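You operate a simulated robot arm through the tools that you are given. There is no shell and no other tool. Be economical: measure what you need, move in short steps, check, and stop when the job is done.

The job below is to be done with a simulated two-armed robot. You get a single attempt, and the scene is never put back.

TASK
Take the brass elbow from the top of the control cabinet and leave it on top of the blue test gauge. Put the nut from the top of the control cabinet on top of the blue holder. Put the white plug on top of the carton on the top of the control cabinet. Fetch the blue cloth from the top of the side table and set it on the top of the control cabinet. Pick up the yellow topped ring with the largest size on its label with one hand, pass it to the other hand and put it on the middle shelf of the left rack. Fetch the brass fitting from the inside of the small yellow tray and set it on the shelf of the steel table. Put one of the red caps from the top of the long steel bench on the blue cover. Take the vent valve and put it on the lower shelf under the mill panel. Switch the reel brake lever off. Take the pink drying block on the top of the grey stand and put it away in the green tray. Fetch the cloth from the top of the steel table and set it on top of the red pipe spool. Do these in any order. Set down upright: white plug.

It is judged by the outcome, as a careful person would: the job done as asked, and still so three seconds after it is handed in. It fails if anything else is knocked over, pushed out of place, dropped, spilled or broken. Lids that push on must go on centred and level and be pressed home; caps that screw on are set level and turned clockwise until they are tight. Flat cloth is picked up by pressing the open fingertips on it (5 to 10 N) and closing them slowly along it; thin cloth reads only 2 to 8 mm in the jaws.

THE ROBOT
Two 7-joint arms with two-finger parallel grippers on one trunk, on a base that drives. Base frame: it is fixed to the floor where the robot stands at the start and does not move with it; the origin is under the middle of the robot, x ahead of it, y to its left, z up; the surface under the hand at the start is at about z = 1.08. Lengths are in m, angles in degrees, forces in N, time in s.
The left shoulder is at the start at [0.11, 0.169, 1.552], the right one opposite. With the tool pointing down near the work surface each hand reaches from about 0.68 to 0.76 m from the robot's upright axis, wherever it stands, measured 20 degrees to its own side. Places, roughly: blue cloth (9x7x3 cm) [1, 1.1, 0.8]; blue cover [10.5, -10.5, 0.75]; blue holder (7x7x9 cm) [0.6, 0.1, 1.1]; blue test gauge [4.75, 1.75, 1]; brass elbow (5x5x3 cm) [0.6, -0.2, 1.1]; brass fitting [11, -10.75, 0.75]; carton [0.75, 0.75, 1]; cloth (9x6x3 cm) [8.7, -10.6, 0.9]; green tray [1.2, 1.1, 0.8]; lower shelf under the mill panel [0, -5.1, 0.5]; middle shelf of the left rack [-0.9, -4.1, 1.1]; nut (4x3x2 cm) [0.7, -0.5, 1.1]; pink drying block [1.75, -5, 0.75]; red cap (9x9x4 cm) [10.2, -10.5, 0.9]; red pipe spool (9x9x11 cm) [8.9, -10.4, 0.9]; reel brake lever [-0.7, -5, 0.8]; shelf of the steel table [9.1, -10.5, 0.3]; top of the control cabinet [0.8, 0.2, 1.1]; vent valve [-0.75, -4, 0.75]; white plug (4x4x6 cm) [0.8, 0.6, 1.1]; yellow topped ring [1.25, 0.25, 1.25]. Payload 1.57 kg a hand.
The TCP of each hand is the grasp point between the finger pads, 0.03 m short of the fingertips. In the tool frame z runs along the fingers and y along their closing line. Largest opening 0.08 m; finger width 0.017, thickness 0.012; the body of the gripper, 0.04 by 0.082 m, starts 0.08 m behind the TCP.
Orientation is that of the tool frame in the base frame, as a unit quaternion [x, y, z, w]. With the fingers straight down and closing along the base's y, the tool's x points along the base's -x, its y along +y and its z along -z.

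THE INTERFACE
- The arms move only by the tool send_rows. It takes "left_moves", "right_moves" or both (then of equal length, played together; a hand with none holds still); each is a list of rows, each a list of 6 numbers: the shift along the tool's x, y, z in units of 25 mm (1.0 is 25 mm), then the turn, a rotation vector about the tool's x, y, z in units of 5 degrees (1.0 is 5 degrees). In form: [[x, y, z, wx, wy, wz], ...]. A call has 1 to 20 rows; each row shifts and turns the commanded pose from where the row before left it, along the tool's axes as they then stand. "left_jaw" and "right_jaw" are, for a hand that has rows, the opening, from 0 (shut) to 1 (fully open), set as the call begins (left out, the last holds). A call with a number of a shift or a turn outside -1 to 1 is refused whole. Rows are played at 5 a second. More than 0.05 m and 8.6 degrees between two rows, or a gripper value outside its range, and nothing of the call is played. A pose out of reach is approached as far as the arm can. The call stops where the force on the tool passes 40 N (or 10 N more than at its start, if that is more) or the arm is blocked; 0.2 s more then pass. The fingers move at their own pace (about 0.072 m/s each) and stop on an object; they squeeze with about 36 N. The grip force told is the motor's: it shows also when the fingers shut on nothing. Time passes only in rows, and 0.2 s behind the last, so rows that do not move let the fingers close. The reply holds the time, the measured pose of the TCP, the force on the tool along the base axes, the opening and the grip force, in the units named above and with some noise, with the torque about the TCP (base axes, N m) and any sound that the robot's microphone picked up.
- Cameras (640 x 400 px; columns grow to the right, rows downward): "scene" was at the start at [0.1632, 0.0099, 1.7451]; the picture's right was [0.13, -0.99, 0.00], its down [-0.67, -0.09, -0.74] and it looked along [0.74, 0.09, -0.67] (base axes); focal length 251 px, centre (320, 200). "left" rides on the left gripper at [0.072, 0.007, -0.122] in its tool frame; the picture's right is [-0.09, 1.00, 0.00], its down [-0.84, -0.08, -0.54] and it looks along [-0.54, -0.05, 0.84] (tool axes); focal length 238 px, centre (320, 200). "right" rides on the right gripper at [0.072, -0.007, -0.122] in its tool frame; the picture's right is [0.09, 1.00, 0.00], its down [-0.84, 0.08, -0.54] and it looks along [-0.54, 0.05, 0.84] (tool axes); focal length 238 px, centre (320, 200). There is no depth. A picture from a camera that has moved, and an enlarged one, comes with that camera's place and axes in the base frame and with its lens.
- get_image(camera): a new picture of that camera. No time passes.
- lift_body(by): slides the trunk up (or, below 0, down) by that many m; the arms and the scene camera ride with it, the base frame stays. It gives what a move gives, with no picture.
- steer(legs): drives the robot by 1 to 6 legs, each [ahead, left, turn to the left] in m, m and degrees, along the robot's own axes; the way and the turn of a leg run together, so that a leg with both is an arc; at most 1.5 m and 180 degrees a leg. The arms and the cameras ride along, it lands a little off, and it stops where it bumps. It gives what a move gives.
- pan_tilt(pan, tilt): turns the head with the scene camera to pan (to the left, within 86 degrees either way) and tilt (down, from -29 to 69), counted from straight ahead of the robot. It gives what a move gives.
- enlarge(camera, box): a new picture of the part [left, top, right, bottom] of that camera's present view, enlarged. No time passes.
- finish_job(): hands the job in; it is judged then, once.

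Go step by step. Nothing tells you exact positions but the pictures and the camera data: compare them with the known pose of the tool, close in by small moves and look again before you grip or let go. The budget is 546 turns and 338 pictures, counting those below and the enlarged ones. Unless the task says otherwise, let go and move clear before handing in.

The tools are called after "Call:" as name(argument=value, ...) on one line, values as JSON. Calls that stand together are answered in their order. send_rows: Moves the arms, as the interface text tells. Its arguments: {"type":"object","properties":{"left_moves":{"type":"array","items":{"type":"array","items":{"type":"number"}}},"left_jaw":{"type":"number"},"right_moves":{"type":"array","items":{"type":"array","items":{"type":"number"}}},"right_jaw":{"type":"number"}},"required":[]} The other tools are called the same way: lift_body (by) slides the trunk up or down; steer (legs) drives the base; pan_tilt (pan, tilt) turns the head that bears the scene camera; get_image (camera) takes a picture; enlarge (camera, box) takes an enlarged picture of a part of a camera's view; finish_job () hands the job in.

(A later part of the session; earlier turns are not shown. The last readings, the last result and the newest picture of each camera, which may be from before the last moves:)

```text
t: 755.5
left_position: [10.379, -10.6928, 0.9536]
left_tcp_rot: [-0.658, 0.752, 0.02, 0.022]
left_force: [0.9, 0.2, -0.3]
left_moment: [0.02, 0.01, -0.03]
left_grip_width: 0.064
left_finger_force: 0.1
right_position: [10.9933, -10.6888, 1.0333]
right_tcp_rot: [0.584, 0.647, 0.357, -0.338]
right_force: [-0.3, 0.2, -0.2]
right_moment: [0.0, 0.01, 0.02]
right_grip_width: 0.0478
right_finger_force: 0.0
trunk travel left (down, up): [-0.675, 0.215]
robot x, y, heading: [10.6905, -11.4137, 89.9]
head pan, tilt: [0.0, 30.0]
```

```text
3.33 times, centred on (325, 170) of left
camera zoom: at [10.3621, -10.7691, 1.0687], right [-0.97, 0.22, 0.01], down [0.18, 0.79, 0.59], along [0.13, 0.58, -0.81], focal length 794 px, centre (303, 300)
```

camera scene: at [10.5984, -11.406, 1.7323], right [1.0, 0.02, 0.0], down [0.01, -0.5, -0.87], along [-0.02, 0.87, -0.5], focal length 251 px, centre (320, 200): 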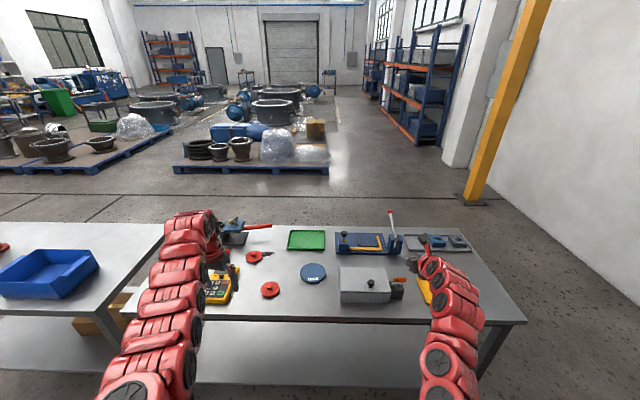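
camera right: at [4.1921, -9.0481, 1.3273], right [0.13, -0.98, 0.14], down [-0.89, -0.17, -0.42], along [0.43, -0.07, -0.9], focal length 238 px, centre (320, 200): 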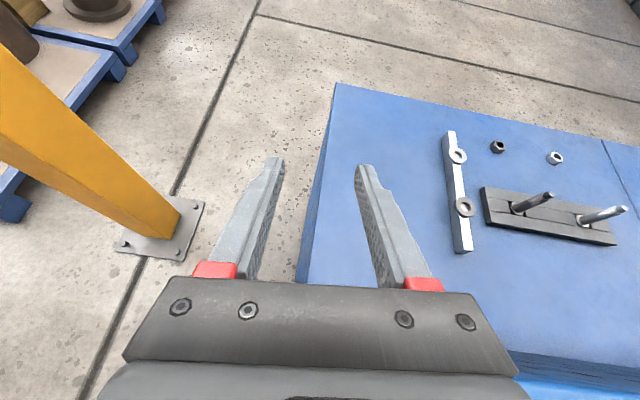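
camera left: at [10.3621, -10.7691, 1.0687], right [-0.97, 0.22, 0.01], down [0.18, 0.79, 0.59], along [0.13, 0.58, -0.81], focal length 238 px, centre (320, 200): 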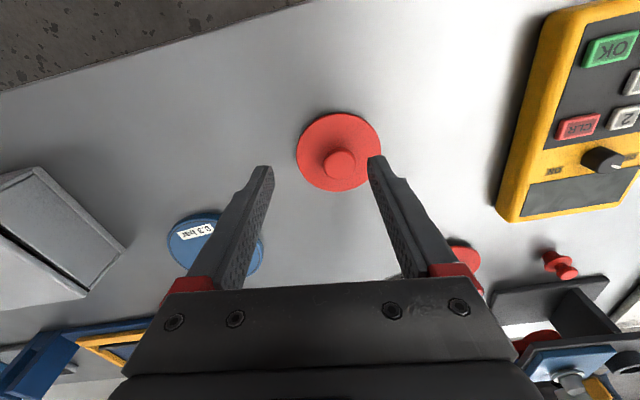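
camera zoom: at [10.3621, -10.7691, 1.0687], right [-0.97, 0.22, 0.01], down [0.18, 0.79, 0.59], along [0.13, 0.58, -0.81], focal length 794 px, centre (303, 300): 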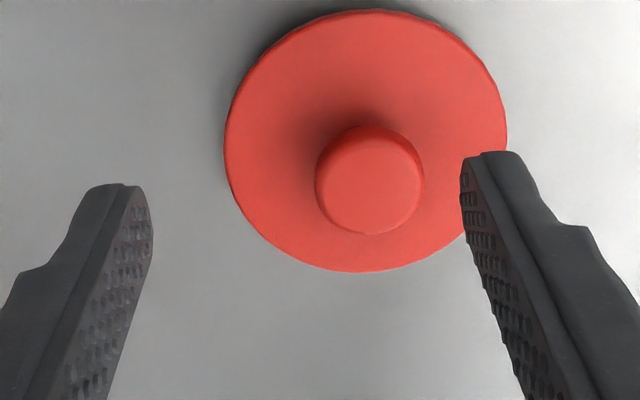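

Call:
steer(legs=[[0.027, 0.012, 0]])

Call:
send_rows(left_moves=[[0, 0, 0.8, 0, 0, 0], [0, 0, 0.6, 0, 0, 0], [0, 0, 0, 0, 0, 0]])

Call:
get_image(camera="left")

```text
t: 756.4
left_position: [10.3679, -10.6663, 0.9549]
left_tcp_rot: [-0.658, 0.752, 0.021, 0.021]
left_force: [0.8, 0.4, 0.3]
left_moment: [0.01, 0.06, 0.0]
left_grip_width: 0.0641
left_finger_force: 0.0
right_position: [10.9816, -10.6631, 1.0335]
right_tcp_rot: [0.584, 0.646, 0.357, -0.337]
right_force: [0.9, -0.2, 0.6]
right_moment: [-0.03, 0.03, 0.01]
right_grip_width: 0.0479
right_finger_force: 0.0
trunk travel left (down, up): [-0.675, 0.215]
robot x, y, heading: [10.6837, -11.3907, 90.3]
head pan, tilt: [0.0, 30.0]
```

```text
t: 757.1
left_position: [10.3683, -10.6656, 0.9169]
left_tcp_rot: [-0.658, 0.752, 0.021, 0.022]
left_force: [0.6, 0.0, -0.1]
left_moment: [0.0, 0.0, 0.0]
left_grip_width: 0.0637
left_finger_force: 0.0
right_position: [10.9806, -10.6634, 1.0338]
right_tcp_rot: [0.584, 0.646, 0.356, -0.338]
right_force: [0.0, 1.1, -0.9]
right_moment: [0.01, 0.0, 0.02]
right_grip_width: 0.0478
right_finger_force: 0.0
trunk travel left (down, up): [-0.675, 0.215]
robot x, y, heading: [10.6807, -11.3908, 90.1]
head pan, tilt: [0.0, 30.0]
```

```text
90 pictures are left
camera left: at [10.351, -10.741, 1.0322], right [-0.97, 0.22, 0.01], down [0.18, 0.79, 0.59], along [0.13, 0.58, -0.81], focal length 238 px, centre (320, 200)
```

left: 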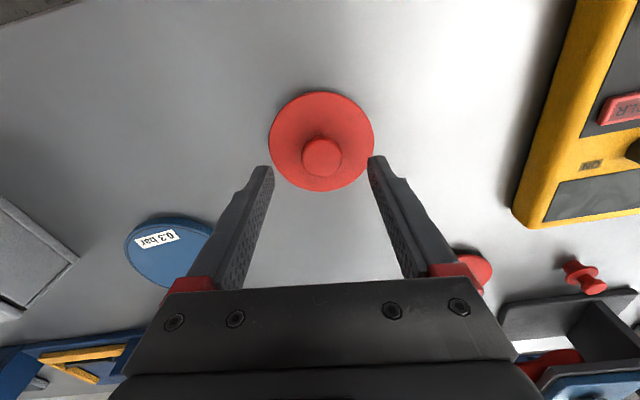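

Call:
send_rows(left_moves=[[0, 0, 0.6, 0, 0, 0], [0, 0, 0.5, 0, 0, 0], [0, 0, 0, 0, 0, 0]])

Call:
send_rows(left_moves=[[0, 0, 0.15, 0, 0, 0], [0, 0, 0, 0, 0, 0]])

Call:
send_rows(left_moves=[[0, 0, 0.15, 0, 0, 0], [0, 0, 0, 0, 0, 0]])

Call:
get_image(camera="left")

```text
t: 758.0
left_position: [10.368, -10.6647, 0.9026]
left_tcp_rot: [-0.658, 0.752, 0.02, 0.021]
left_force: [0.0, 0.0, 0.2]
left_moment: [0.0, 0.02, 0.03]
left_grip_width: 0.0641
left_finger_force: 0.0
left hand out of reach, approached as far as the arm can: row 2
right_position: [10.9813, -10.6626, 1.0324]
right_tcp_rot: [0.584, 0.647, 0.356, -0.338]
right_force: [0.6, 0.1, 0.6]
right_moment: [-0.03, -0.02, 0.0]
right_grip_width: 0.048
right_finger_force: 0.0
trunk travel left (down, up): [-0.675, 0.215]
robot x, y, heading: [10.6799, -11.3865, 89.9]
head pan, tilt: [0.0, 30.0]
```

```text
t: 758.5
left_position: [10.3689, -10.6654, 0.9022]
left_tcp_rot: [-0.658, 0.752, 0.021, 0.021]
left_force: [0.7, 0.0, 0.0]
left_moment: [0.01, -0.03, -0.02]
left_grip_width: 0.0641
left_finger_force: 0.0
left hand out of reach, approached as far as the arm can: row 1
right_position: [10.9816, -10.6626, 1.0342]
right_tcp_rot: [0.584, 0.646, 0.357, -0.338]
right_force: [-0.1, -0.4, 0.3]
right_moment: [-0.01, -0.02, 0.01]
right_grip_width: 0.0481
right_finger_force: 0.0
trunk travel left (down, up): [-0.675, 0.215]
robot x, y, heading: [10.6785, -11.3898, 90.1]
head pan, tilt: [0.0, 30.0]
```

```text
t: 759.1
left_position: [10.3679, -10.6662, 0.8987]
left_tcp_rot: [-0.658, 0.752, 0.021, 0.022]
left_force: [-0.1, -0.3, 0.5]
left_moment: [0.01, -0.01, -0.03]
left_grip_width: 0.064
left_finger_force: 0.1
right_position: [10.9815, -10.6622, 1.0336]
right_tcp_rot: [0.584, 0.646, 0.357, -0.338]
right_force: [-0.3, 0.0, 1.1]
right_moment: [0.02, 0.02, -0.02]
right_grip_width: 0.0479
right_finger_force: 0.0
trunk travel left (down, up): [-0.675, 0.215]
robot x, y, heading: [10.6807, -11.3886, 90.1]
head pan, tilt: [0.0, 30.0]
```

```text
89 pictures are left
camera left: at [10.3524, -10.7426, 1.0145], right [-0.97, 0.22, 0.01], down [0.18, 0.79, 0.59], along [0.13, 0.58, -0.81], focal length 238 px, centre (320, 200)
```

left: 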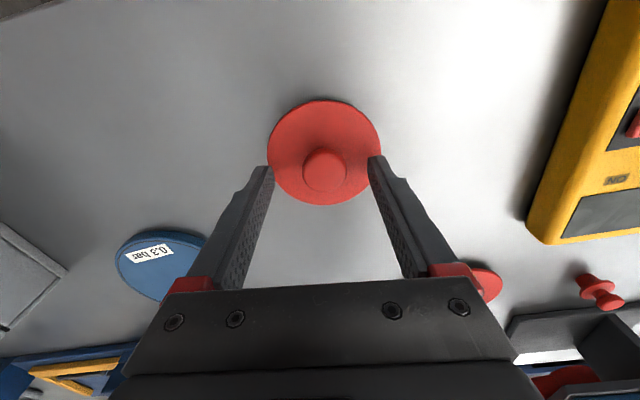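

Call:
lift_body(by=-0.012)

Call:
lift_body(by=-0.006)

Call:
enlarge(camera="left", box=[240, 90, 420, 230])

```text
t: 759.8
left_position: [10.3689, -10.6651, 0.8912]
left_tcp_rot: [-0.658, 0.752, 0.024, 0.024]
left_force: [-2.3, 2.8, 24.5]
left_moment: [0.16, 0.18, 0.04]
left_grip_width: 0.0641
left_finger_force: 0.1
right_position: [10.9825, -10.664, 1.0224]
right_tcp_rot: [0.583, 0.646, 0.357, -0.339]
right_force: [1.0, 0.5, -0.2]
right_moment: [-0.02, 0.0, 0.02]
right_grip_width: 0.0481
right_finger_force: 0.1
trunk travel left (down, up): [-0.663, 0.227]
robot x, y, heading: [10.6797, -11.3865, 90.2]
head pan, tilt: [0.0, 30.0]
```

```text
t: 760.1
left_position: [10.368, -10.6658, 0.8919]
left_tcp_rot: [-0.658, 0.752, 0.027, 0.025]
left_force: [2.8, -7.1, 22.2]
left_moment: [-0.26, 0.0, 0.0]
left_grip_width: 0.0641
left_finger_force: 0.0
right_position: [10.9812, -10.6637, 1.0194]
right_tcp_rot: [0.583, 0.647, 0.356, -0.339]
right_force: [-0.1, 0.0, 0.0]
right_moment: [-0.03, 0.03, 0.01]
right_grip_width: 0.0481
right_finger_force: 0.0
trunk travel left (down, up): [-0.66, 0.23]
robot x, y, heading: [10.678, -11.3889, 90.2]
head pan, tilt: [0.0, 30.0]
stopped: the force on the tool passed its limit at 44 N (the readings are from after the stop); the commanded pose is now the measured one
```

```text
2.86 times, centred on (330, 160) of left
camera zoom: at [10.3526, -10.7428, 1.0058], right [-0.97, 0.22, 0.01], down [0.19, 0.78, 0.6], along [0.12, 0.59, -0.8], focal length 681 px, centre (291, 314)
```

zoom: 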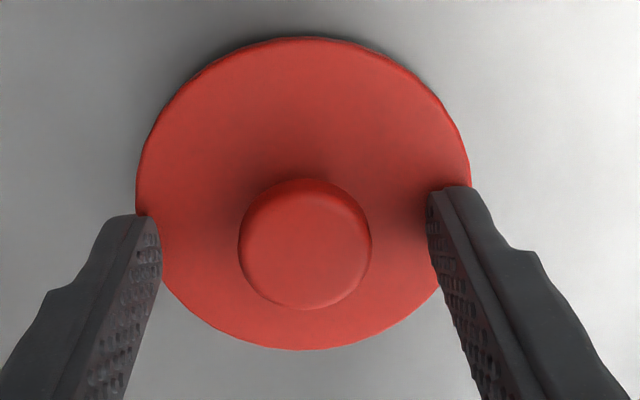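

Call:
lift_body(by=0.006)

Call:
send_rows(left_moves=[[0, 0, 0, 0, 0, 0], [0, 0, 0, 0, 0, 0], [0, 0, 0, 0, 0, 0], [0, 0, 0, 0, 0, 0]], left_jaw=0)

Call:
lift_body(by=0.08)

Call:
get_image(camera="left")

```text
t: 760.7
left_position: [10.3678, -10.6641, 0.893]
left_tcp_rot: [-0.659, 0.752, 0.024, 0.023]
left_force: [-0.2, 0.1, -0.3]
left_moment: [0.0, -0.01, -0.05]
left_grip_width: 0.064
left_finger_force: 0.1
right_position: [10.9814, -10.663, 1.0258]
right_tcp_rot: [0.584, 0.647, 0.357, -0.338]
right_force: [-0.1, -0.6, -1.3]
right_moment: [0.02, -0.04, -0.03]
right_grip_width: 0.0478
right_finger_force: 0.1
trunk travel left (down, up): [-0.666, 0.224]
robot x, y, heading: [10.6801, -11.3893, 90.0]
head pan, tilt: [0.0, 30.0]
```

```text
t: 761.7
left_position: [10.3679, -10.663, 0.8947]
left_tcp_rot: [-0.658, 0.752, 0.024, 0.023]
left_force: [-0.1, -0.1, -0.5]
left_moment: [0.01, 0.02, -0.03]
left_grip_width: 0.0281
left_finger_force: 36.2
right_position: [10.9805, -10.6624, 1.0253]
right_tcp_rot: [0.584, 0.647, 0.355, -0.337]
right_force: [-1.3, -0.9, 0.1]
right_moment: [-0.02, -0.01, 0.0]
right_grip_width: 0.0483
right_finger_force: 0.0
trunk travel left (down, up): [-0.666, 0.224]
robot x, y, heading: [10.6772, -11.3905, 89.9]
head pan, tilt: [0.0, 30.0]
```

```text
t: 762.9
left_position: [10.3679, -10.6627, 0.9731]
left_tcp_rot: [-0.658, 0.752, 0.024, 0.024]
left_force: [-0.4, -0.3, 0.2]
left_moment: [0.01, 0.0, -0.01]
left_grip_width: 0.0278
left_finger_force: 36.2
right_position: [10.9811, -10.6617, 1.1053]
right_tcp_rot: [0.584, 0.647, 0.356, -0.337]
right_force: [-0.5, 0.0, 0.7]
right_moment: [-0.01, -0.01, -0.01]
right_grip_width: 0.0481
right_finger_force: 0.0
trunk travel left (down, up): [-0.746, 0.144]
robot x, y, heading: [10.6773, -11.3891, 90.1]
head pan, tilt: [0.0, 30.0]
```

```text
87 pictures are left
camera left: at [10.3518, -10.7408, 1.0884], right [-0.97, 0.22, 0.01], down [0.19, 0.78, 0.6], along [0.12, 0.58, -0.8], focal length 238 px, centre (320, 200)
```

left: 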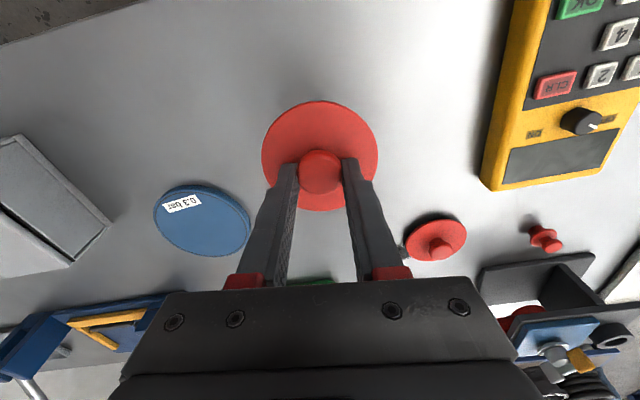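

Call:
steer(legs=[[0.08, -0.17, 0]])

Call:
get_image(camera="left")

Call:
get_image(camera="scene")

```text
t: 764.4
left_position: [10.5441, -10.5837, 0.9737]
left_tcp_rot: [-0.657, 0.753, 0.024, 0.023]
left_force: [-0.5, 0.9, 0.0]
left_moment: [0.04, 0.01, -0.01]
left_grip_width: 0.0281
left_finger_force: 36.4
right_position: [11.1573, -10.5828, 1.1045]
right_tcp_rot: [0.585, 0.646, 0.357, -0.337]
right_force: [0.2, 0.7, 0.2]
right_moment: [0.0, 0.03, -0.02]
right_grip_width: 0.048
right_finger_force: 0.1
trunk travel left (down, up): [-0.746, 0.144]
robot x, y, heading: [10.8574, -11.3084, 89.8]
head pan, tilt: [0.0, 30.0]
```

```text
86 pictures are left
camera left: at [10.5286, -10.6608, 1.0886], right [-0.97, 0.22, 0.01], down [0.19, 0.78, 0.6], along [0.12, 0.58, -0.8], focal length 238 px, centre (320, 200)
```

left: 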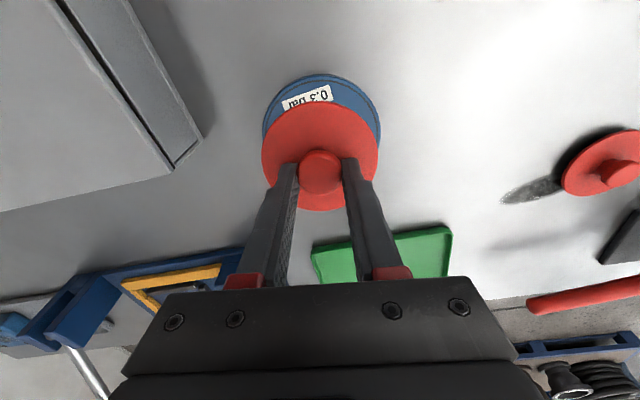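

```text
85 pictures are left
camera scene: at [10.8552, -11.1388, 1.6439], right [1.0, 0.0, 0.0], down [0.0, -0.5, -0.87], along [0.0, 0.87, -0.5], focal length 251 px, centre (320, 200)
```

scene: 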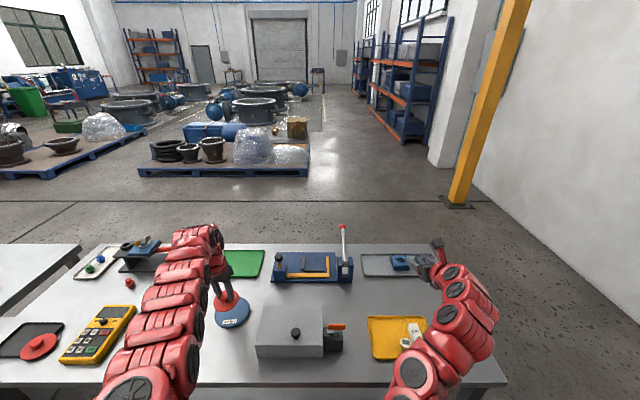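

Call:
steer(legs=[[0.015, 0.003, 0]])

Call:
lift_body(by=-0.035)

Call:
get_image(camera="left")

```text
t: 765.2
left_position: [10.5439, -10.5693, 0.9751]
left_tcp_rot: [-0.658, 0.752, 0.025, 0.023]
left_force: [0.3, -0.6, 0.0]
left_moment: [0.02, 0.01, -0.01]
left_grip_width: 0.0279
left_finger_force: 36.3
right_position: [11.1574, -10.5705, 1.1072]
right_tcp_rot: [0.584, 0.645, 0.357, -0.338]
right_force: [-0.4, -0.2, 0.1]
right_moment: [-0.02, -0.02, -0.01]
right_grip_width: 0.0481
right_finger_force: 0.0
trunk travel left (down, up): [-0.746, 0.144]
robot x, y, heading: [10.8548, -11.293, 89.9]
head pan, tilt: [0.0, 30.0]
```

```text
t: 766.0
left_position: [10.5421, -10.5691, 0.9384]
left_tcp_rot: [-0.658, 0.752, 0.024, 0.023]
left_force: [1.1, 0.9, -0.7]
left_moment: [-0.02, -0.02, -0.01]
left_grip_width: 0.0281
left_finger_force: 36.2
right_position: [11.1553, -10.5679, 1.0708]
right_tcp_rot: [0.584, 0.647, 0.356, -0.337]
right_force: [-1.0, 0.0, 0.1]
right_moment: [0.04, -0.03, 0.03]
right_grip_width: 0.0482
right_finger_force: 0.2
trunk travel left (down, up): [-0.711, 0.179]
robot x, y, heading: [10.8504, -11.2934, 89.8]
head pan, tilt: [0.0, 30.0]
```

```text
84 pictures are left
camera left: at [10.5259, -10.6457, 1.0535], right [-0.97, 0.22, 0.01], down [0.19, 0.78, 0.6], along [0.12, 0.58, -0.8], focal length 238 px, centre (320, 200)
```

left: 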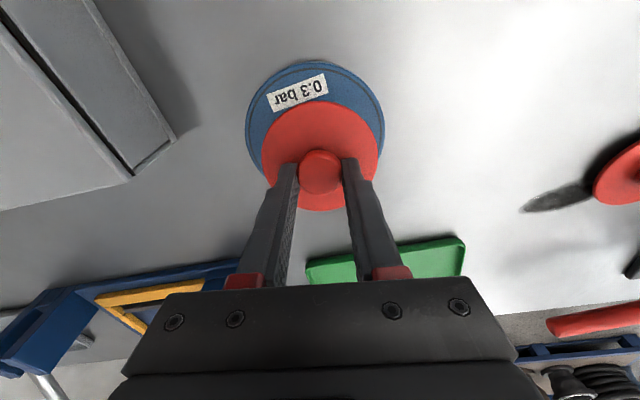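

Call:
lift_body(by=-0.012)

Call:
lift_body(by=-0.006)

Call:
lift_body(by=-0.005)

Call:
get_image(camera="left")

```text
t: 766.6
left_position: [10.5419, -10.569, 0.9278]
left_tcp_rot: [-0.658, 0.753, 0.023, 0.023]
left_force: [-0.2, 0.1, -0.1]
left_moment: [0.04, 0.01, 0.04]
left_grip_width: 0.0278
left_finger_force: 36.3
right_position: [11.1546, -10.5686, 1.0577]
right_tcp_rot: [0.584, 0.647, 0.357, -0.337]
right_force: [0.6, -0.7, -0.7]
right_moment: [0.0, -0.01, 0.0]
right_grip_width: 0.0481
right_finger_force: 0.1
trunk travel left (down, up): [-0.699, 0.191]
robot x, y, heading: [10.8512, -11.2966, 89.8]
head pan, tilt: [0.0, 30.0]
```

```text
t: 767.1
left_position: [10.5423, -10.5688, 0.9206]
left_tcp_rot: [-0.657, 0.753, 0.024, 0.023]
left_force: [0.2, -0.7, -0.4]
left_moment: [0.02, 0.02, -0.03]
left_grip_width: 0.0281
left_finger_force: 36.3
right_position: [11.1552, -10.5681, 1.052]
right_tcp_rot: [0.584, 0.646, 0.356, -0.338]
right_force: [0.4, -0.8, 0.2]
right_moment: [0.01, -0.02, 0.0]
right_grip_width: 0.0477
right_finger_force: 0.1
trunk travel left (down, up): [-0.693, 0.197]
robot x, y, heading: [10.8504, -11.2946, 89.9]
head pan, tilt: [0.0, 30.0]
```

```text
t: 767.7
left_position: [10.5426, -10.5685, 0.9159]
left_tcp_rot: [-0.658, 0.753, 0.024, 0.023]
left_force: [0.4, 0.6, -0.1]
left_moment: [-0.01, 0.02, -0.01]
left_grip_width: 0.0282
left_finger_force: 35.6
right_position: [11.1556, -10.5681, 1.0466]
right_tcp_rot: [0.584, 0.646, 0.357, -0.337]
right_force: [-0.3, 0.6, -0.6]
right_moment: [-0.01, -0.02, 0.01]
right_grip_width: 0.0479
right_finger_force: 0.0
trunk travel left (down, up): [-0.688, 0.202]
robot x, y, heading: [10.8513, -11.2934, 89.8]
head pan, tilt: [0.0, 30.0]
```

```text
83 pictures are left
camera left: at [10.526, -10.6458, 1.0307], right [-0.97, 0.22, 0.01], down [0.19, 0.78, 0.6], along [0.12, 0.58, -0.8], focal length 238 px, centre (320, 200)
```

left: 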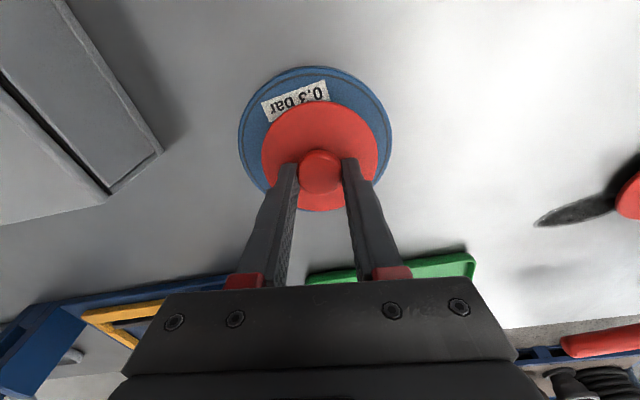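

Call:
send_rows(left_moves=[[0.28, 0.1, 0, 0, 0, 0], [0, 0, 0, 0, 0, 0]])

Call:
lift_body(by=-0.005)

Call:
lift_body(by=-0.004)

Call:
lift_body(by=-0.003)

```text
t: 768.3
left_position: [10.5403, -10.5744, 0.9166]
left_tcp_rot: [-0.658, 0.753, 0.023, 0.024]
left_force: [-0.7, -0.3, 0.4]
left_moment: [0.0, -0.01, 0.0]
left_grip_width: 0.028
left_finger_force: 36.0
right_position: [11.1552, -10.5683, 1.0466]
right_tcp_rot: [0.584, 0.646, 0.356, -0.338]
right_force: [-0.2, 0.0, -0.3]
right_moment: [-0.02, 0.01, -0.02]
right_grip_width: 0.048
right_finger_force: 0.2
trunk travel left (down, up): [-0.688, 0.202]
robot x, y, heading: [10.8525, -11.2951, 89.7]
head pan, tilt: [0.0, 30.0]
```

```text
t: 768.8
left_position: [10.5393, -10.5736, 0.9106]
left_tcp_rot: [-0.658, 0.752, 0.024, 0.023]
left_force: [-0.5, 1.1, -0.2]
left_moment: [0.0, 0.01, 0.02]
left_grip_width: 0.0281
left_finger_force: 36.3
right_position: [11.155, -10.5672, 1.0418]
right_tcp_rot: [0.584, 0.646, 0.357, -0.337]
right_force: [-0.6, -0.1, 0.1]
right_moment: [0.01, 0.0, 0.03]
right_grip_width: 0.048
right_finger_force: 0.0
trunk travel left (down, up): [-0.683, 0.207]
robot x, y, heading: [10.8534, -11.2961, 90.1]
head pan, tilt: [0.0, 30.0]
```

```text
t: 769.3
left_position: [10.5385, -10.5746, 0.9065]
left_tcp_rot: [-0.657, 0.753, 0.024, 0.023]
left_force: [-0.3, 0.3, -0.8]
left_moment: [-0.01, -0.04, -0.01]
left_grip_width: 0.0281
left_finger_force: 36.0
right_position: [11.1561, -10.5684, 1.0383]
right_tcp_rot: [0.585, 0.646, 0.357, -0.337]
right_force: [0.4, 0.1, -0.2]
right_moment: [-0.01, 0.01, -0.01]
right_grip_width: 0.048
right_finger_force: 0.0
trunk travel left (down, up): [-0.679, 0.211]
robot x, y, heading: [10.8503, -11.2954, 89.8]
head pan, tilt: [0.0, 30.0]
```

```text
t: 769.9
left_position: [10.5395, -10.5753, 0.9044]
left_tcp_rot: [-0.658, 0.752, 0.025, 0.023]
left_force: [0.4, 0.5, 8.0]
left_moment: [0.04, -0.05, 0.0]
left_grip_width: 0.028
left_finger_force: 35.8
right_position: [11.1538, -10.5689, 1.0352]
right_tcp_rot: [0.584, 0.646, 0.357, -0.339]
right_force: [0.4, -0.8, 0.7]
right_moment: [0.01, 0.01, -0.03]
right_grip_width: 0.0481
right_finger_force: 0.0
trunk travel left (down, up): [-0.676, 0.214]
robot x, y, heading: [10.8526, -11.297, 89.9]
head pan, tilt: [0.0, 30.0]
```

Contact at 8 N. Releasing the cap and rising.

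Call:
send_rows(left_moves=[[0, 0, 0, 0, 0, 0], [0, 0, 0, 0, 0, 0], [0, 0, 0, 0, 0, 0]], left_jaw=0.7)

Call:
lift_body(by=0.14)

Call:
get_image(camera="left")

Call:
get_image(camera="right")

```text
t: 770.7
left_position: [10.5398, -10.5748, 0.9035]
left_tcp_rot: [-0.658, 0.752, 0.023, 0.023]
left_force: [-0.1, -0.2, 0.2]
left_moment: [0.01, -0.04, 0.04]
left_grip_width: 0.0561
left_finger_force: 0.0
right_position: [11.1559, -10.5694, 1.036]
right_tcp_rot: [0.584, 0.646, 0.357, -0.337]
right_force: [-0.2, 1.0, 0.0]
right_moment: [-0.02, 0.0, 0.02]
right_grip_width: 0.0478
right_finger_force: 0.1
trunk travel left (down, up): [-0.676, 0.214]
robot x, y, heading: [10.8513, -11.2928, 89.9]
head pan, tilt: [0.0, 30.0]
```

```text
t: 772.3
left_position: [10.5395, -10.5742, 1.043]
left_tcp_rot: [-0.658, 0.753, 0.023, 0.022]
left_force: [-1.1, -0.8, 0.2]
left_moment: [-0.01, 0.02, -0.01]
left_grip_width: 0.056
left_finger_force: 0.0
right_position: [11.1546, -10.5675, 1.1754]
right_tcp_rot: [0.584, 0.646, 0.356, -0.338]
right_force: [-0.1, 0.0, -0.7]
right_moment: [0.0, -0.01, 0.01]
right_grip_width: 0.0481
right_finger_force: 0.2
trunk travel left (down, up): [-0.816, 0.074]
robot x, y, heading: [10.8521, -11.2969, 89.9]
head pan, tilt: [0.0, 30.0]
```

```text
82 pictures are left
camera left: at [10.5226, -10.6515, 1.1582], right [-0.97, 0.22, 0.01], down [0.19, 0.78, 0.6], along [0.12, 0.58, -0.8], focal length 238 px, centre (320, 200)
```

left: 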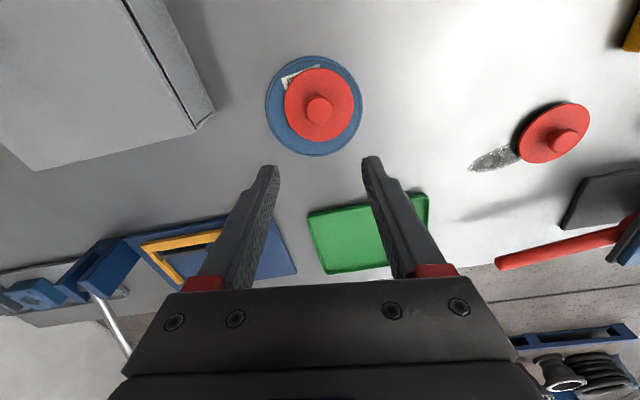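

```text
81 pictures are left
camera right: at [11.1453, -10.6362, 1.298], right [0.98, 0.11, 0.14], down [0.16, -0.89, -0.43], along [0.08, 0.44, -0.89], focal length 238 px, centre (320, 200)
```

right: 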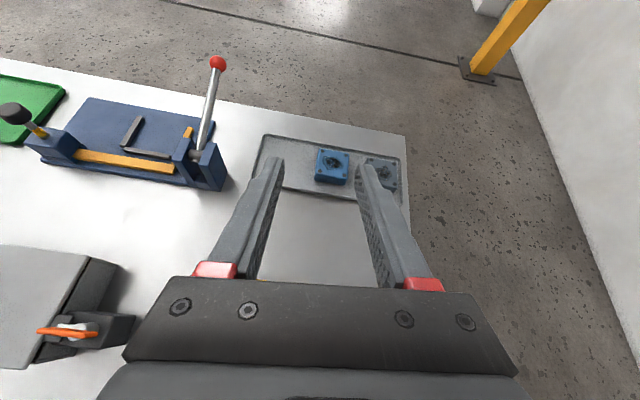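

The red cap rests centred on the blue cover. Last: the brass fitting in the yellow tray.

Call:
steer(legs=[[-0.25, 0, 0]])

Call:
get_image(camera="scene")

Call:
get_image(camera="right")

```text
t: 774.1
left_position: [10.5386, -10.8231, 1.0434]
left_tcp_rot: [-0.658, 0.752, 0.024, 0.023]
left_force: [-0.7, 0.8, -0.3]
left_moment: [-0.01, 0.01, -0.04]
left_grip_width: 0.0562
left_finger_force: 0.1
right_position: [11.1554, -10.8157, 1.1746]
right_tcp_rot: [0.584, 0.647, 0.356, -0.338]
right_force: [0.0, -0.2, 0.8]
right_moment: [0.01, -0.02, -0.02]
right_grip_width: 0.0481
right_finger_force: 0.0
trunk travel left (down, up): [-0.816, 0.074]
robot x, y, heading: [10.8521, -11.5412, 90.0]
head pan, tilt: [0.0, 30.0]
```

```text
80 pictures are left
camera scene: at [10.8521, -11.371, 1.7137], right [1.0, 0.0, 0.0], down [0.0, -0.5, -0.87], along [0.0, 0.87, -0.5], focal length 251 px, centre (320, 200)
```

scene: 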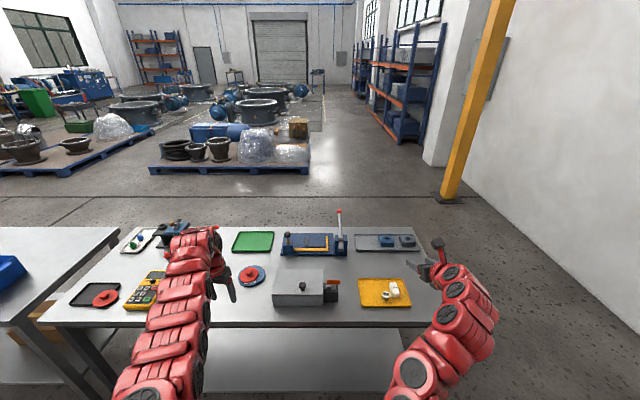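

```text
79 pictures are left
camera right: at [11.1447, -10.8838, 1.2977], right [0.98, 0.11, 0.14], down [0.16, -0.89, -0.43], along [0.08, 0.44, -0.89], focal length 238 px, centre (320, 200)
```

right: 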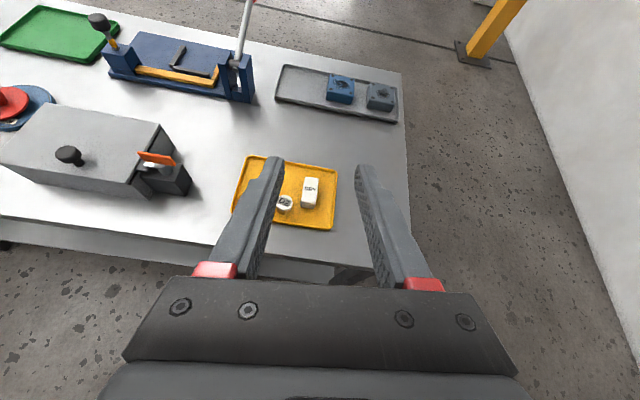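

Call:
enlarge(camera="right", box=[220, 145, 350, 240])

Call:
enlarge(camera="scene", box=[345, 265, 435, 320])

```text
4.21 times, centred on (285, 192) of right
camera zoom: at [11.1447, -10.8838, 1.2977], right [0.98, 0.11, 0.14], down [0.16, -0.89, -0.43], along [0.08, 0.44, -0.89], focal length 1004 px, centre (467, 232)
```

zoom: 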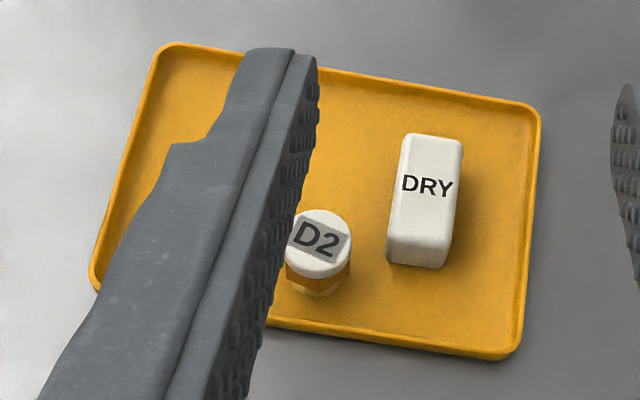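

```text
7.11 times, centred on (390, 292) of scene
camera zoom: at [10.8521, -11.371, 1.7137], right [1.0, 0.0, 0.0], down [0.0, -0.5, -0.87], along [0.0, 0.87, -0.5], focal length 1783 px, centre (-178, -458)
```

zoom: 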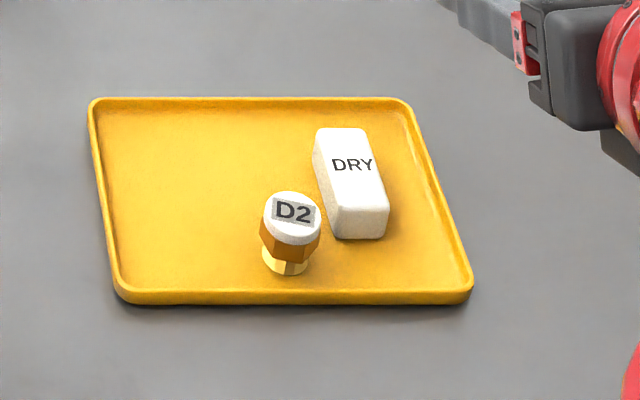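

Call:
send_rows(left_moves=[[0, 0, 0, 0, 0, 0.95], [0, 0, 0, 0, 0, 0.95], [0, 0, 0, 0, 0, 0.95], [0, 0, 0, 0, 0, 0.95], [0, 0, 0, 0, 0, 0.95], [0, 0, 0, 0, 0, 0.95], [0, 0, 0, 0, 0, 0.95], [0, 0, 0, 0, 0, 0.95], [0, 0, 0, 0, 0, 0.95], [0, 0, 0, 0, 0, 0.95], [0, 0, 0, 0, 0, 0.95], [0, 0, 0, 0, 0, 0.95], [0, 0, 0, 0, 0, 0.95], [0, 0, 0, 0, 0, 0]], left_jaw=0.7)

Call:
steer(legs=[[0, -0.57, 0], [0.12, 0, 0]])

Call:
get_image(camera="left")

```text
t: 777.1
left_position: [10.539, -10.8213, 1.0423]
left_tcp_rot: [-0.178, 0.983, 0.033, 0.007]
left_force: [0.7, -0.3, 0.7]
left_moment: [0.0, 0.01, -0.02]
left_grip_width: 0.0561
left_finger_force: 0.1
right_position: [11.1548, -10.8161, 1.1748]
right_tcp_rot: [0.584, 0.647, 0.356, -0.337]
right_force: [1.0, -0.1, 0.2]
right_moment: [0.01, -0.02, -0.02]
right_grip_width: 0.0481
right_finger_force: 0.1
trunk travel left (down, up): [-0.816, 0.074]
robot x, y, heading: [10.8524, -11.5391, 89.8]
head pan, tilt: [0.0, 30.0]
```

```text
t: 781.3
left_position: [11.1197, -10.7012, 1.0441]
left_tcp_rot: [-0.183, 0.982, 0.033, 0.009]
left_force: [-0.1, -0.2, 0.2]
left_moment: [-0.04, 0.01, 0.03]
left_grip_width: 0.0558
left_finger_force: 0.0
right_position: [11.7347, -10.693, 1.1752]
right_tcp_rot: [0.582, 0.648, 0.356, -0.339]
right_force: [-0.1, -0.3, 0.3]
right_moment: [0.02, -0.02, 0.01]
right_grip_width: 0.0482
right_finger_force: 0.1
trunk travel left (down, up): [-0.816, 0.074]
robot x, y, heading: [11.435, -11.419, 90.4]
head pan, tilt: [0.0, 30.0]
```

```text
76 pictures are left
camera left: at [11.0488, -10.7293, 1.1622], right [-0.27, 0.96, 0.06], down [0.81, 0.19, 0.56], along [0.52, 0.2, -0.83], focal length 238 px, centre (320, 200)
```

left: 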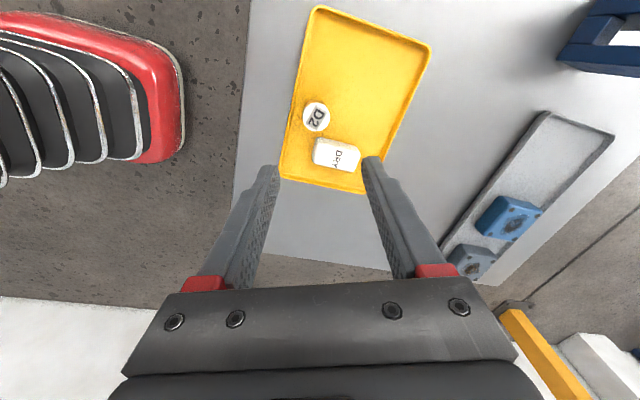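

Call:
enlarge(camera="left", box=[265, 70, 385, 195])

```text
3.20 times, centred on (325, 132) of left
camera zoom: at [11.0488, -10.7293, 1.1622], right [-0.27, 0.96, 0.06], down [0.81, 0.19, 0.56], along [0.52, 0.2, -0.83], focal length 763 px, centre (304, 416)
```

zoom: 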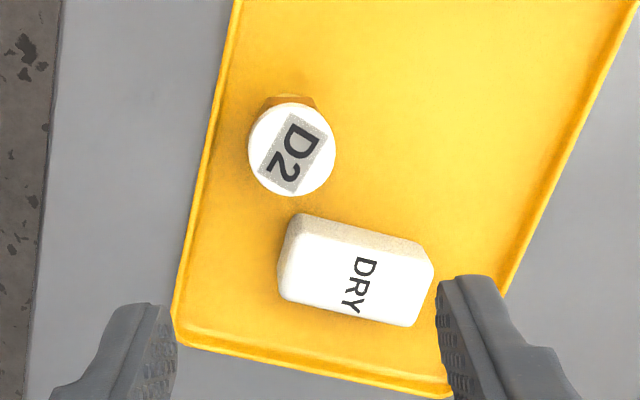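

Call:
send_rows(left_moves=[[0.08, 0.24, 0, 0, 0, 0], [0, 0, 0, 0, 0, 0]], left_jaw=0.62)

Call:
lift_body(by=-0.12)

Call:
get_image(camera="left")

```text
t: 781.9
left_position: [11.115, -10.7004, 1.045]
left_tcp_rot: [-0.183, 0.982, 0.033, 0.007]
left_force: [-0.4, 0.5, -0.1]
left_moment: [-0.01, -0.01, -0.01]
left_grip_width: 0.0496
left_finger_force: 0.0
left hand out of reach, approached as far as the arm can: row 1
right_position: [11.7336, -10.6918, 1.1745]
right_tcp_rot: [0.581, 0.649, 0.355, -0.34]
right_force: [-1.1, -0.7, 0.2]
right_moment: [-0.01, -0.02, 0.02]
right_grip_width: 0.0481
right_finger_force: 0.1
trunk travel left (down, up): [-0.816, 0.074]
robot x, y, heading: [11.4378, -11.419, 90.4]
head pan, tilt: [0.0, 30.0]
```

```text
t: 783.4
left_position: [11.1142, -10.7002, 0.9256]
left_tcp_rot: [-0.183, 0.983, 0.032, 0.007]
left_force: [0.6, -0.7, 0.7]
left_moment: [-0.01, -0.02, 0.01]
left_grip_width: 0.0497
left_finger_force: 0.0
right_position: [11.7341, -10.692, 1.0554]
right_tcp_rot: [0.582, 0.648, 0.356, -0.338]
right_force: [0.5, 0.2, -0.2]
right_moment: [-0.01, 0.01, 0.01]
right_grip_width: 0.0481
right_finger_force: 0.0
trunk travel left (down, up): [-0.696, 0.194]
robot x, y, heading: [11.4356, -11.4193, 90.2]
head pan, tilt: [0.0, 30.0]
```

```text
74 pictures are left
camera left: at [11.0452, -10.7275, 1.0431], right [-0.27, 0.96, 0.06], down [0.81, 0.19, 0.56], along [0.52, 0.2, -0.83], focal length 238 px, centre (320, 200)
```

left: 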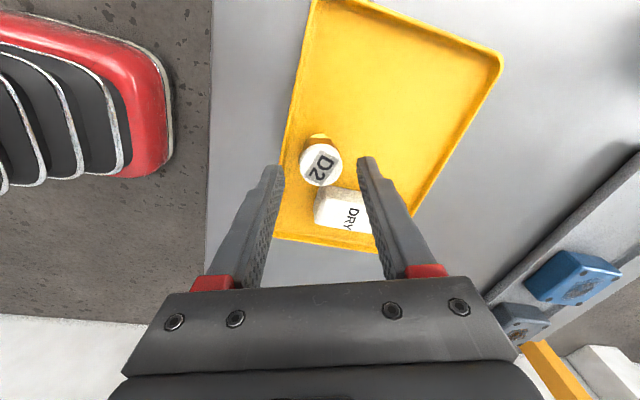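

Call:
send_rows(left_moves=[[0, 0.08, 0.5, 0, 0, 0], [0, 0, 0.5, 0, 0, 0], [0, 0, 0, 0, 0, 0]])

Call:
enlarge(camera="left", box=[240, 110, 400, 250])

```text
t: 784.2
left_position: [11.1162, -10.7059, 0.9022]
left_tcp_rot: [-0.181, 0.983, 0.033, 0.007]
left_force: [0.3, 0.3, -0.4]
left_moment: [-0.01, 0.0, 0.01]
left_grip_width: 0.0493
left_finger_force: 0.1
left hand out of reach, approached as far as the arm can: row 2
right_position: [11.7356, -10.6914, 1.0554]
right_tcp_rot: [0.582, 0.649, 0.355, -0.339]
right_force: [0.0, -0.4, 1.1]
right_moment: [0.01, 0.0, -0.01]
right_grip_width: 0.0482
right_finger_force: 0.1
trunk travel left (down, up): [-0.696, 0.194]
robot x, y, heading: [11.4395, -11.4188, 90.2]
head pan, tilt: [0.0, 30.0]
```

```text
2.86 times, centred on (320, 180) of left
camera zoom: at [11.0465, -10.7318, 1.0197], right [-0.27, 0.96, 0.06], down [0.81, 0.19, 0.56], along [0.52, 0.2, -0.83], focal length 681 px, centre (320, 257)
```

zoom: 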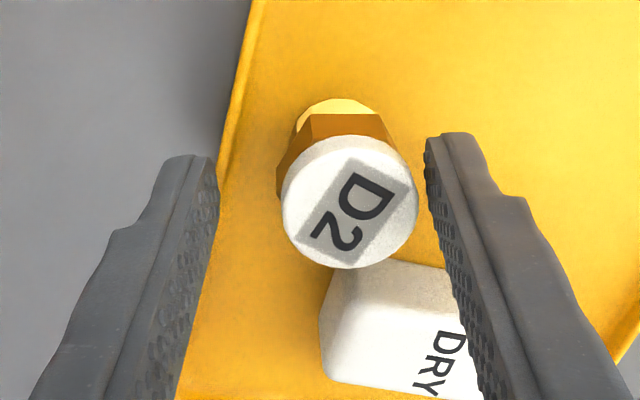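

Call:
steer(legs=[[0.009, 0, 0]])

Call:
lift_body(by=-0.008)

Call:
enlarge(camera="left", box=[240, 110, 400, 250])

```text
t: 785.0
left_position: [11.1144, -10.6975, 0.9022]
left_tcp_rot: [-0.182, 0.983, 0.034, 0.008]
left_force: [1.6, -0.1, -0.5]
left_moment: [0.03, 0.03, 0.02]
left_grip_width: 0.0497
left_finger_force: 0.0
right_position: [11.7338, -10.6841, 1.0564]
right_tcp_rot: [0.581, 0.649, 0.356, -0.34]
right_force: [0.5, 0.1, -0.1]
right_moment: [-0.02, 0.01, 0.02]
right_grip_width: 0.0479
right_finger_force: 0.0
trunk travel left (down, up): [-0.696, 0.194]
robot x, y, heading: [11.4337, -11.4073, 90.2]
head pan, tilt: [0.0, 30.0]
```

```text
t: 785.5
left_position: [11.1153, -10.6964, 0.8962]
left_tcp_rot: [-0.183, 0.982, 0.035, 0.007]
left_force: [-0.8, 1.2, 16.6]
left_moment: [-0.52, -0.1, -0.01]
left_grip_width: 0.0485
left_finger_force: 0.1
right_position: [11.7344, -10.6847, 1.0482]
right_tcp_rot: [0.581, 0.648, 0.356, -0.34]
right_force: [-0.4, 0.3, 0.7]
right_moment: [0.01, 0.01, -0.01]
right_grip_width: 0.0482
right_finger_force: 0.0
trunk travel left (down, up): [-0.688, 0.202]
robot x, y, heading: [11.4313, -11.4102, 90.4]
head pan, tilt: [0.0, 30.0]
```

```text
2.86 times, centred on (320, 180) of left
camera zoom: at [11.0455, -10.7238, 1.0139], right [-0.27, 0.96, 0.07], down [0.81, 0.19, 0.56], along [0.52, 0.21, -0.83], focal length 681 px, centre (320, 257)
```

zoom: 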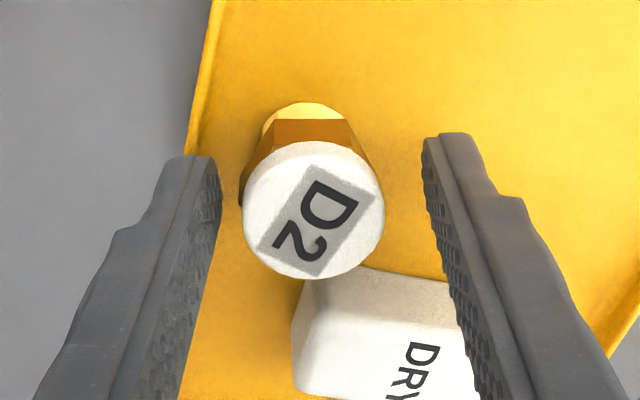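

Call:
lift_body(by=0.007)

Call:
send_rows(left_moves=[[0, 0, 0, 0, 0, 0], [0, 0, 0, 0, 0, 0], [0, 0, 0, 0, 0, 0], [0, 0, 0, 0, 0, 0]], left_jaw=0)

Call:
lift_body(by=0.02)

Call:
enlarge(camera="left", box=[240, 110, 400, 250])

```text
t: 786.1
left_position: [11.1147, -10.6972, 0.8996]
left_tcp_rot: [-0.182, 0.983, 0.032, 0.008]
left_force: [-0.2, 0.3, -0.6]
left_moment: [-0.03, 0.02, 0.02]
left_grip_width: 0.0493
left_finger_force: 0.0
right_position: [11.7341, -10.6825, 1.054]
right_tcp_rot: [0.582, 0.648, 0.356, -0.339]
right_force: [0.1, 0.5, 0.9]
right_moment: [0.01, -0.04, -0.02]
right_grip_width: 0.0483
right_finger_force: 0.0
trunk travel left (down, up): [-0.695, 0.195]
robot x, y, heading: [11.4388, -11.4085, 90.4]
head pan, tilt: [0.0, 30.0]
```

```text
t: 787.1
left_position: [11.1142, -10.6967, 0.9002]
left_tcp_rot: [-0.183, 0.983, 0.033, 0.008]
left_force: [0.8, 0.0, 0.1]
left_moment: [-0.02, -0.06, 0.0]
left_grip_width: 0.0317
left_finger_force: 36.2
right_position: [11.7333, -10.6829, 1.054]
right_tcp_rot: [0.582, 0.648, 0.355, -0.338]
right_force: [-0.7, 0.0, -0.5]
right_moment: [0.0, 0.0, 0.02]
right_grip_width: 0.048
right_finger_force: 0.0
trunk travel left (down, up): [-0.695, 0.195]
robot x, y, heading: [11.4348, -11.4111, 90.4]
head pan, tilt: [0.0, 30.0]
```

```text
t: 787.8
left_position: [11.1152, -10.697, 0.9194]
left_tcp_rot: [-0.182, 0.983, 0.033, 0.007]
left_force: [0.0, 0.3, -1.1]
left_moment: [-0.02, 0.03, -0.01]
left_grip_width: 0.0321
left_finger_force: 35.5
right_position: [11.7345, -10.6836, 1.0722]
right_tcp_rot: [0.581, 0.649, 0.355, -0.339]
right_force: [1.2, 0.0, 0.5]
right_moment: [-0.01, 0.0, -0.02]
right_grip_width: 0.0481
right_finger_force: 0.0
trunk travel left (down, up): [-0.715, 0.175]
robot x, y, heading: [11.4376, -11.4131, 90.3]
head pan, tilt: [0.0, 30.0]
```

```text
2.86 times, centred on (320, 180) of left
camera zoom: at [11.0452, -10.7231, 1.0381], right [-0.27, 0.96, 0.06], down [0.81, 0.19, 0.56], along [0.52, 0.2, -0.83], focal length 681 px, centre (320, 257)
```

zoom: 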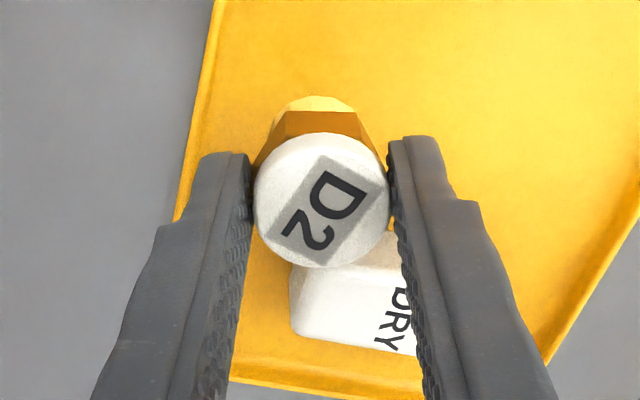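

Call:
lift_body(by=0.1)

Call:
steer(legs=[[-0.35, 0, 0]])

Call:
get_image(camera="left")

```text
t: 789.1
left_position: [11.1152, -10.6973, 1.0215]
left_tcp_rot: [-0.183, 0.983, 0.032, 0.007]
left_force: [0.2, 0.2, -1.8]
left_moment: [-0.03, 0.02, -0.02]
left_grip_width: 0.0317
left_finger_force: 35.5
right_position: [11.7346, -10.6816, 1.174]
right_tcp_rot: [0.582, 0.649, 0.355, -0.338]
right_force: [0.2, -0.6, -0.3]
right_moment: [-0.01, -0.03, 0.03]
right_grip_width: 0.0482
right_finger_force: 0.0
trunk travel left (down, up): [-0.815, 0.075]
robot x, y, heading: [11.4388, -11.4111, 90.0]
head pan, tilt: [0.0, 30.0]
```

```text
t: 791.3
left_position: [11.1179, -11.0308, 1.0199]
left_tcp_rot: [-0.183, 0.983, 0.032, 0.007]
left_force: [-0.4, 0.6, -0.8]
left_moment: [0.03, 0.02, 0.03]
left_grip_width: 0.0315
left_finger_force: 36.4
right_position: [11.7362, -11.0175, 1.1747]
right_tcp_rot: [0.582, 0.649, 0.355, -0.339]
right_force: [-0.1, 0.4, -0.3]
right_moment: [-0.01, -0.01, 0.02]
right_grip_width: 0.0478
right_finger_force: 0.0
trunk travel left (down, up): [-0.815, 0.075]
robot x, y, heading: [11.4428, -11.7452, 90.4]
head pan, tilt: [0.0, 30.0]
```

```text
70 pictures are left
camera left: at [11.0478, -11.0585, 1.138], right [-0.27, 0.96, 0.06], down [0.81, 0.19, 0.56], along [0.52, 0.2, -0.83], focal length 238 px, centre (320, 200)
```

left: 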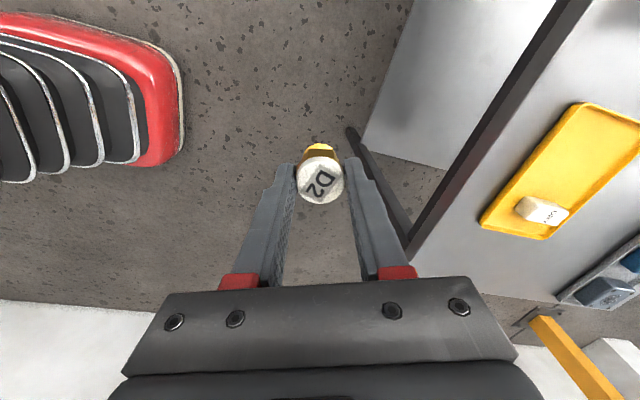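

Call:
send_rows(right_moves=[[-0.3, 0, -0.8, 0, 0, 0], [-0.3, 0, -0.8, 0, 0, 0], [-0.3, 0, -0.8, 0, 0, 0], [-0.3, 0, -0.8, 0, 0, 0], [-0.3, 0, -0.8, 0, 0, 0], [-0.3, 0, -0.8, 0, 0, 0], [-0.3, 0, -0.8, 0, 0, 0], [0, 0, 0, 0, 0, 0]])

Call:
steer(legs=[[0, 1.2, 0], [0, 1.06, 0]])

Call:
get_image(camera="scene")

```text
t: 793.1
left_position: [11.1168, -11.0323, 1.021]
left_tcp_rot: [-0.183, 0.983, 0.033, 0.007]
left_force: [0.3, 0.8, -0.7]
left_moment: [0.02, 0.0, 0.01]
left_grip_width: 0.0313
left_finger_force: 35.7
right_position: [11.7435, -11.1179, 1.1955]
right_tcp_rot: [0.582, 0.649, 0.355, -0.338]
right_force: [0.2, 0.5, 0.0]
right_moment: [0.01, -0.03, 0.01]
right_grip_width: 0.0478
right_finger_force: 0.2
right hand out of reach, approached as far as the arm can: row 5, 6, 7
trunk travel left (down, up): [-0.815, 0.075]
robot x, y, heading: [11.4365, -11.7455, 90.2]
head pan, tilt: [0.0, 30.0]
```

```text
t: 804.3
left_position: [8.8766, -11.0413, 1.0213]
left_tcp_rot: [-0.167, 0.985, 0.032, 0.008]
left_force: [-0.1, 2.3, -0.7]
left_moment: [-0.01, 0.01, 0.0]
left_grip_width: 0.0311
left_finger_force: 36.1
right_position: [9.4996, -11.1469, 1.1969]
right_tcp_rot: [0.593, 0.639, 0.36, -0.332]
right_force: [-0.8, -1.1, -0.4]
right_moment: [0.01, 0.01, 0.02]
right_grip_width: 0.0481
right_finger_force: 0.0
trunk travel left (down, up): [-0.815, 0.075]
robot x, y, heading: [9.1739, -11.7658, 88.7]
head pan, tilt: [0.0, 30.0]
```

```text
69 pictures are left
camera scene: at [9.1799, -11.5954, 1.7128], right [1.0, -0.02, 0.0], down [-0.01, -0.5, -0.87], along [0.02, 0.87, -0.5], focal length 251 px, centre (320, 200)
```

scene: 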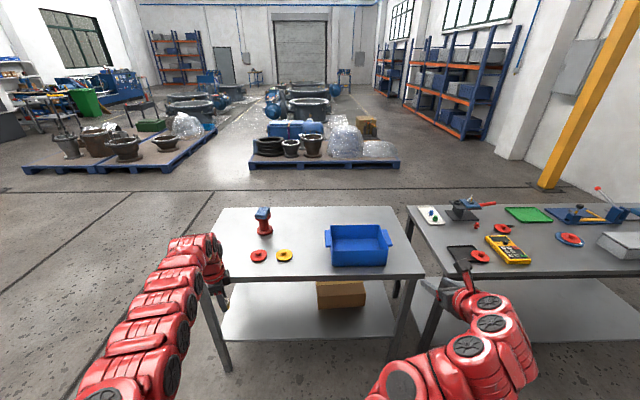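

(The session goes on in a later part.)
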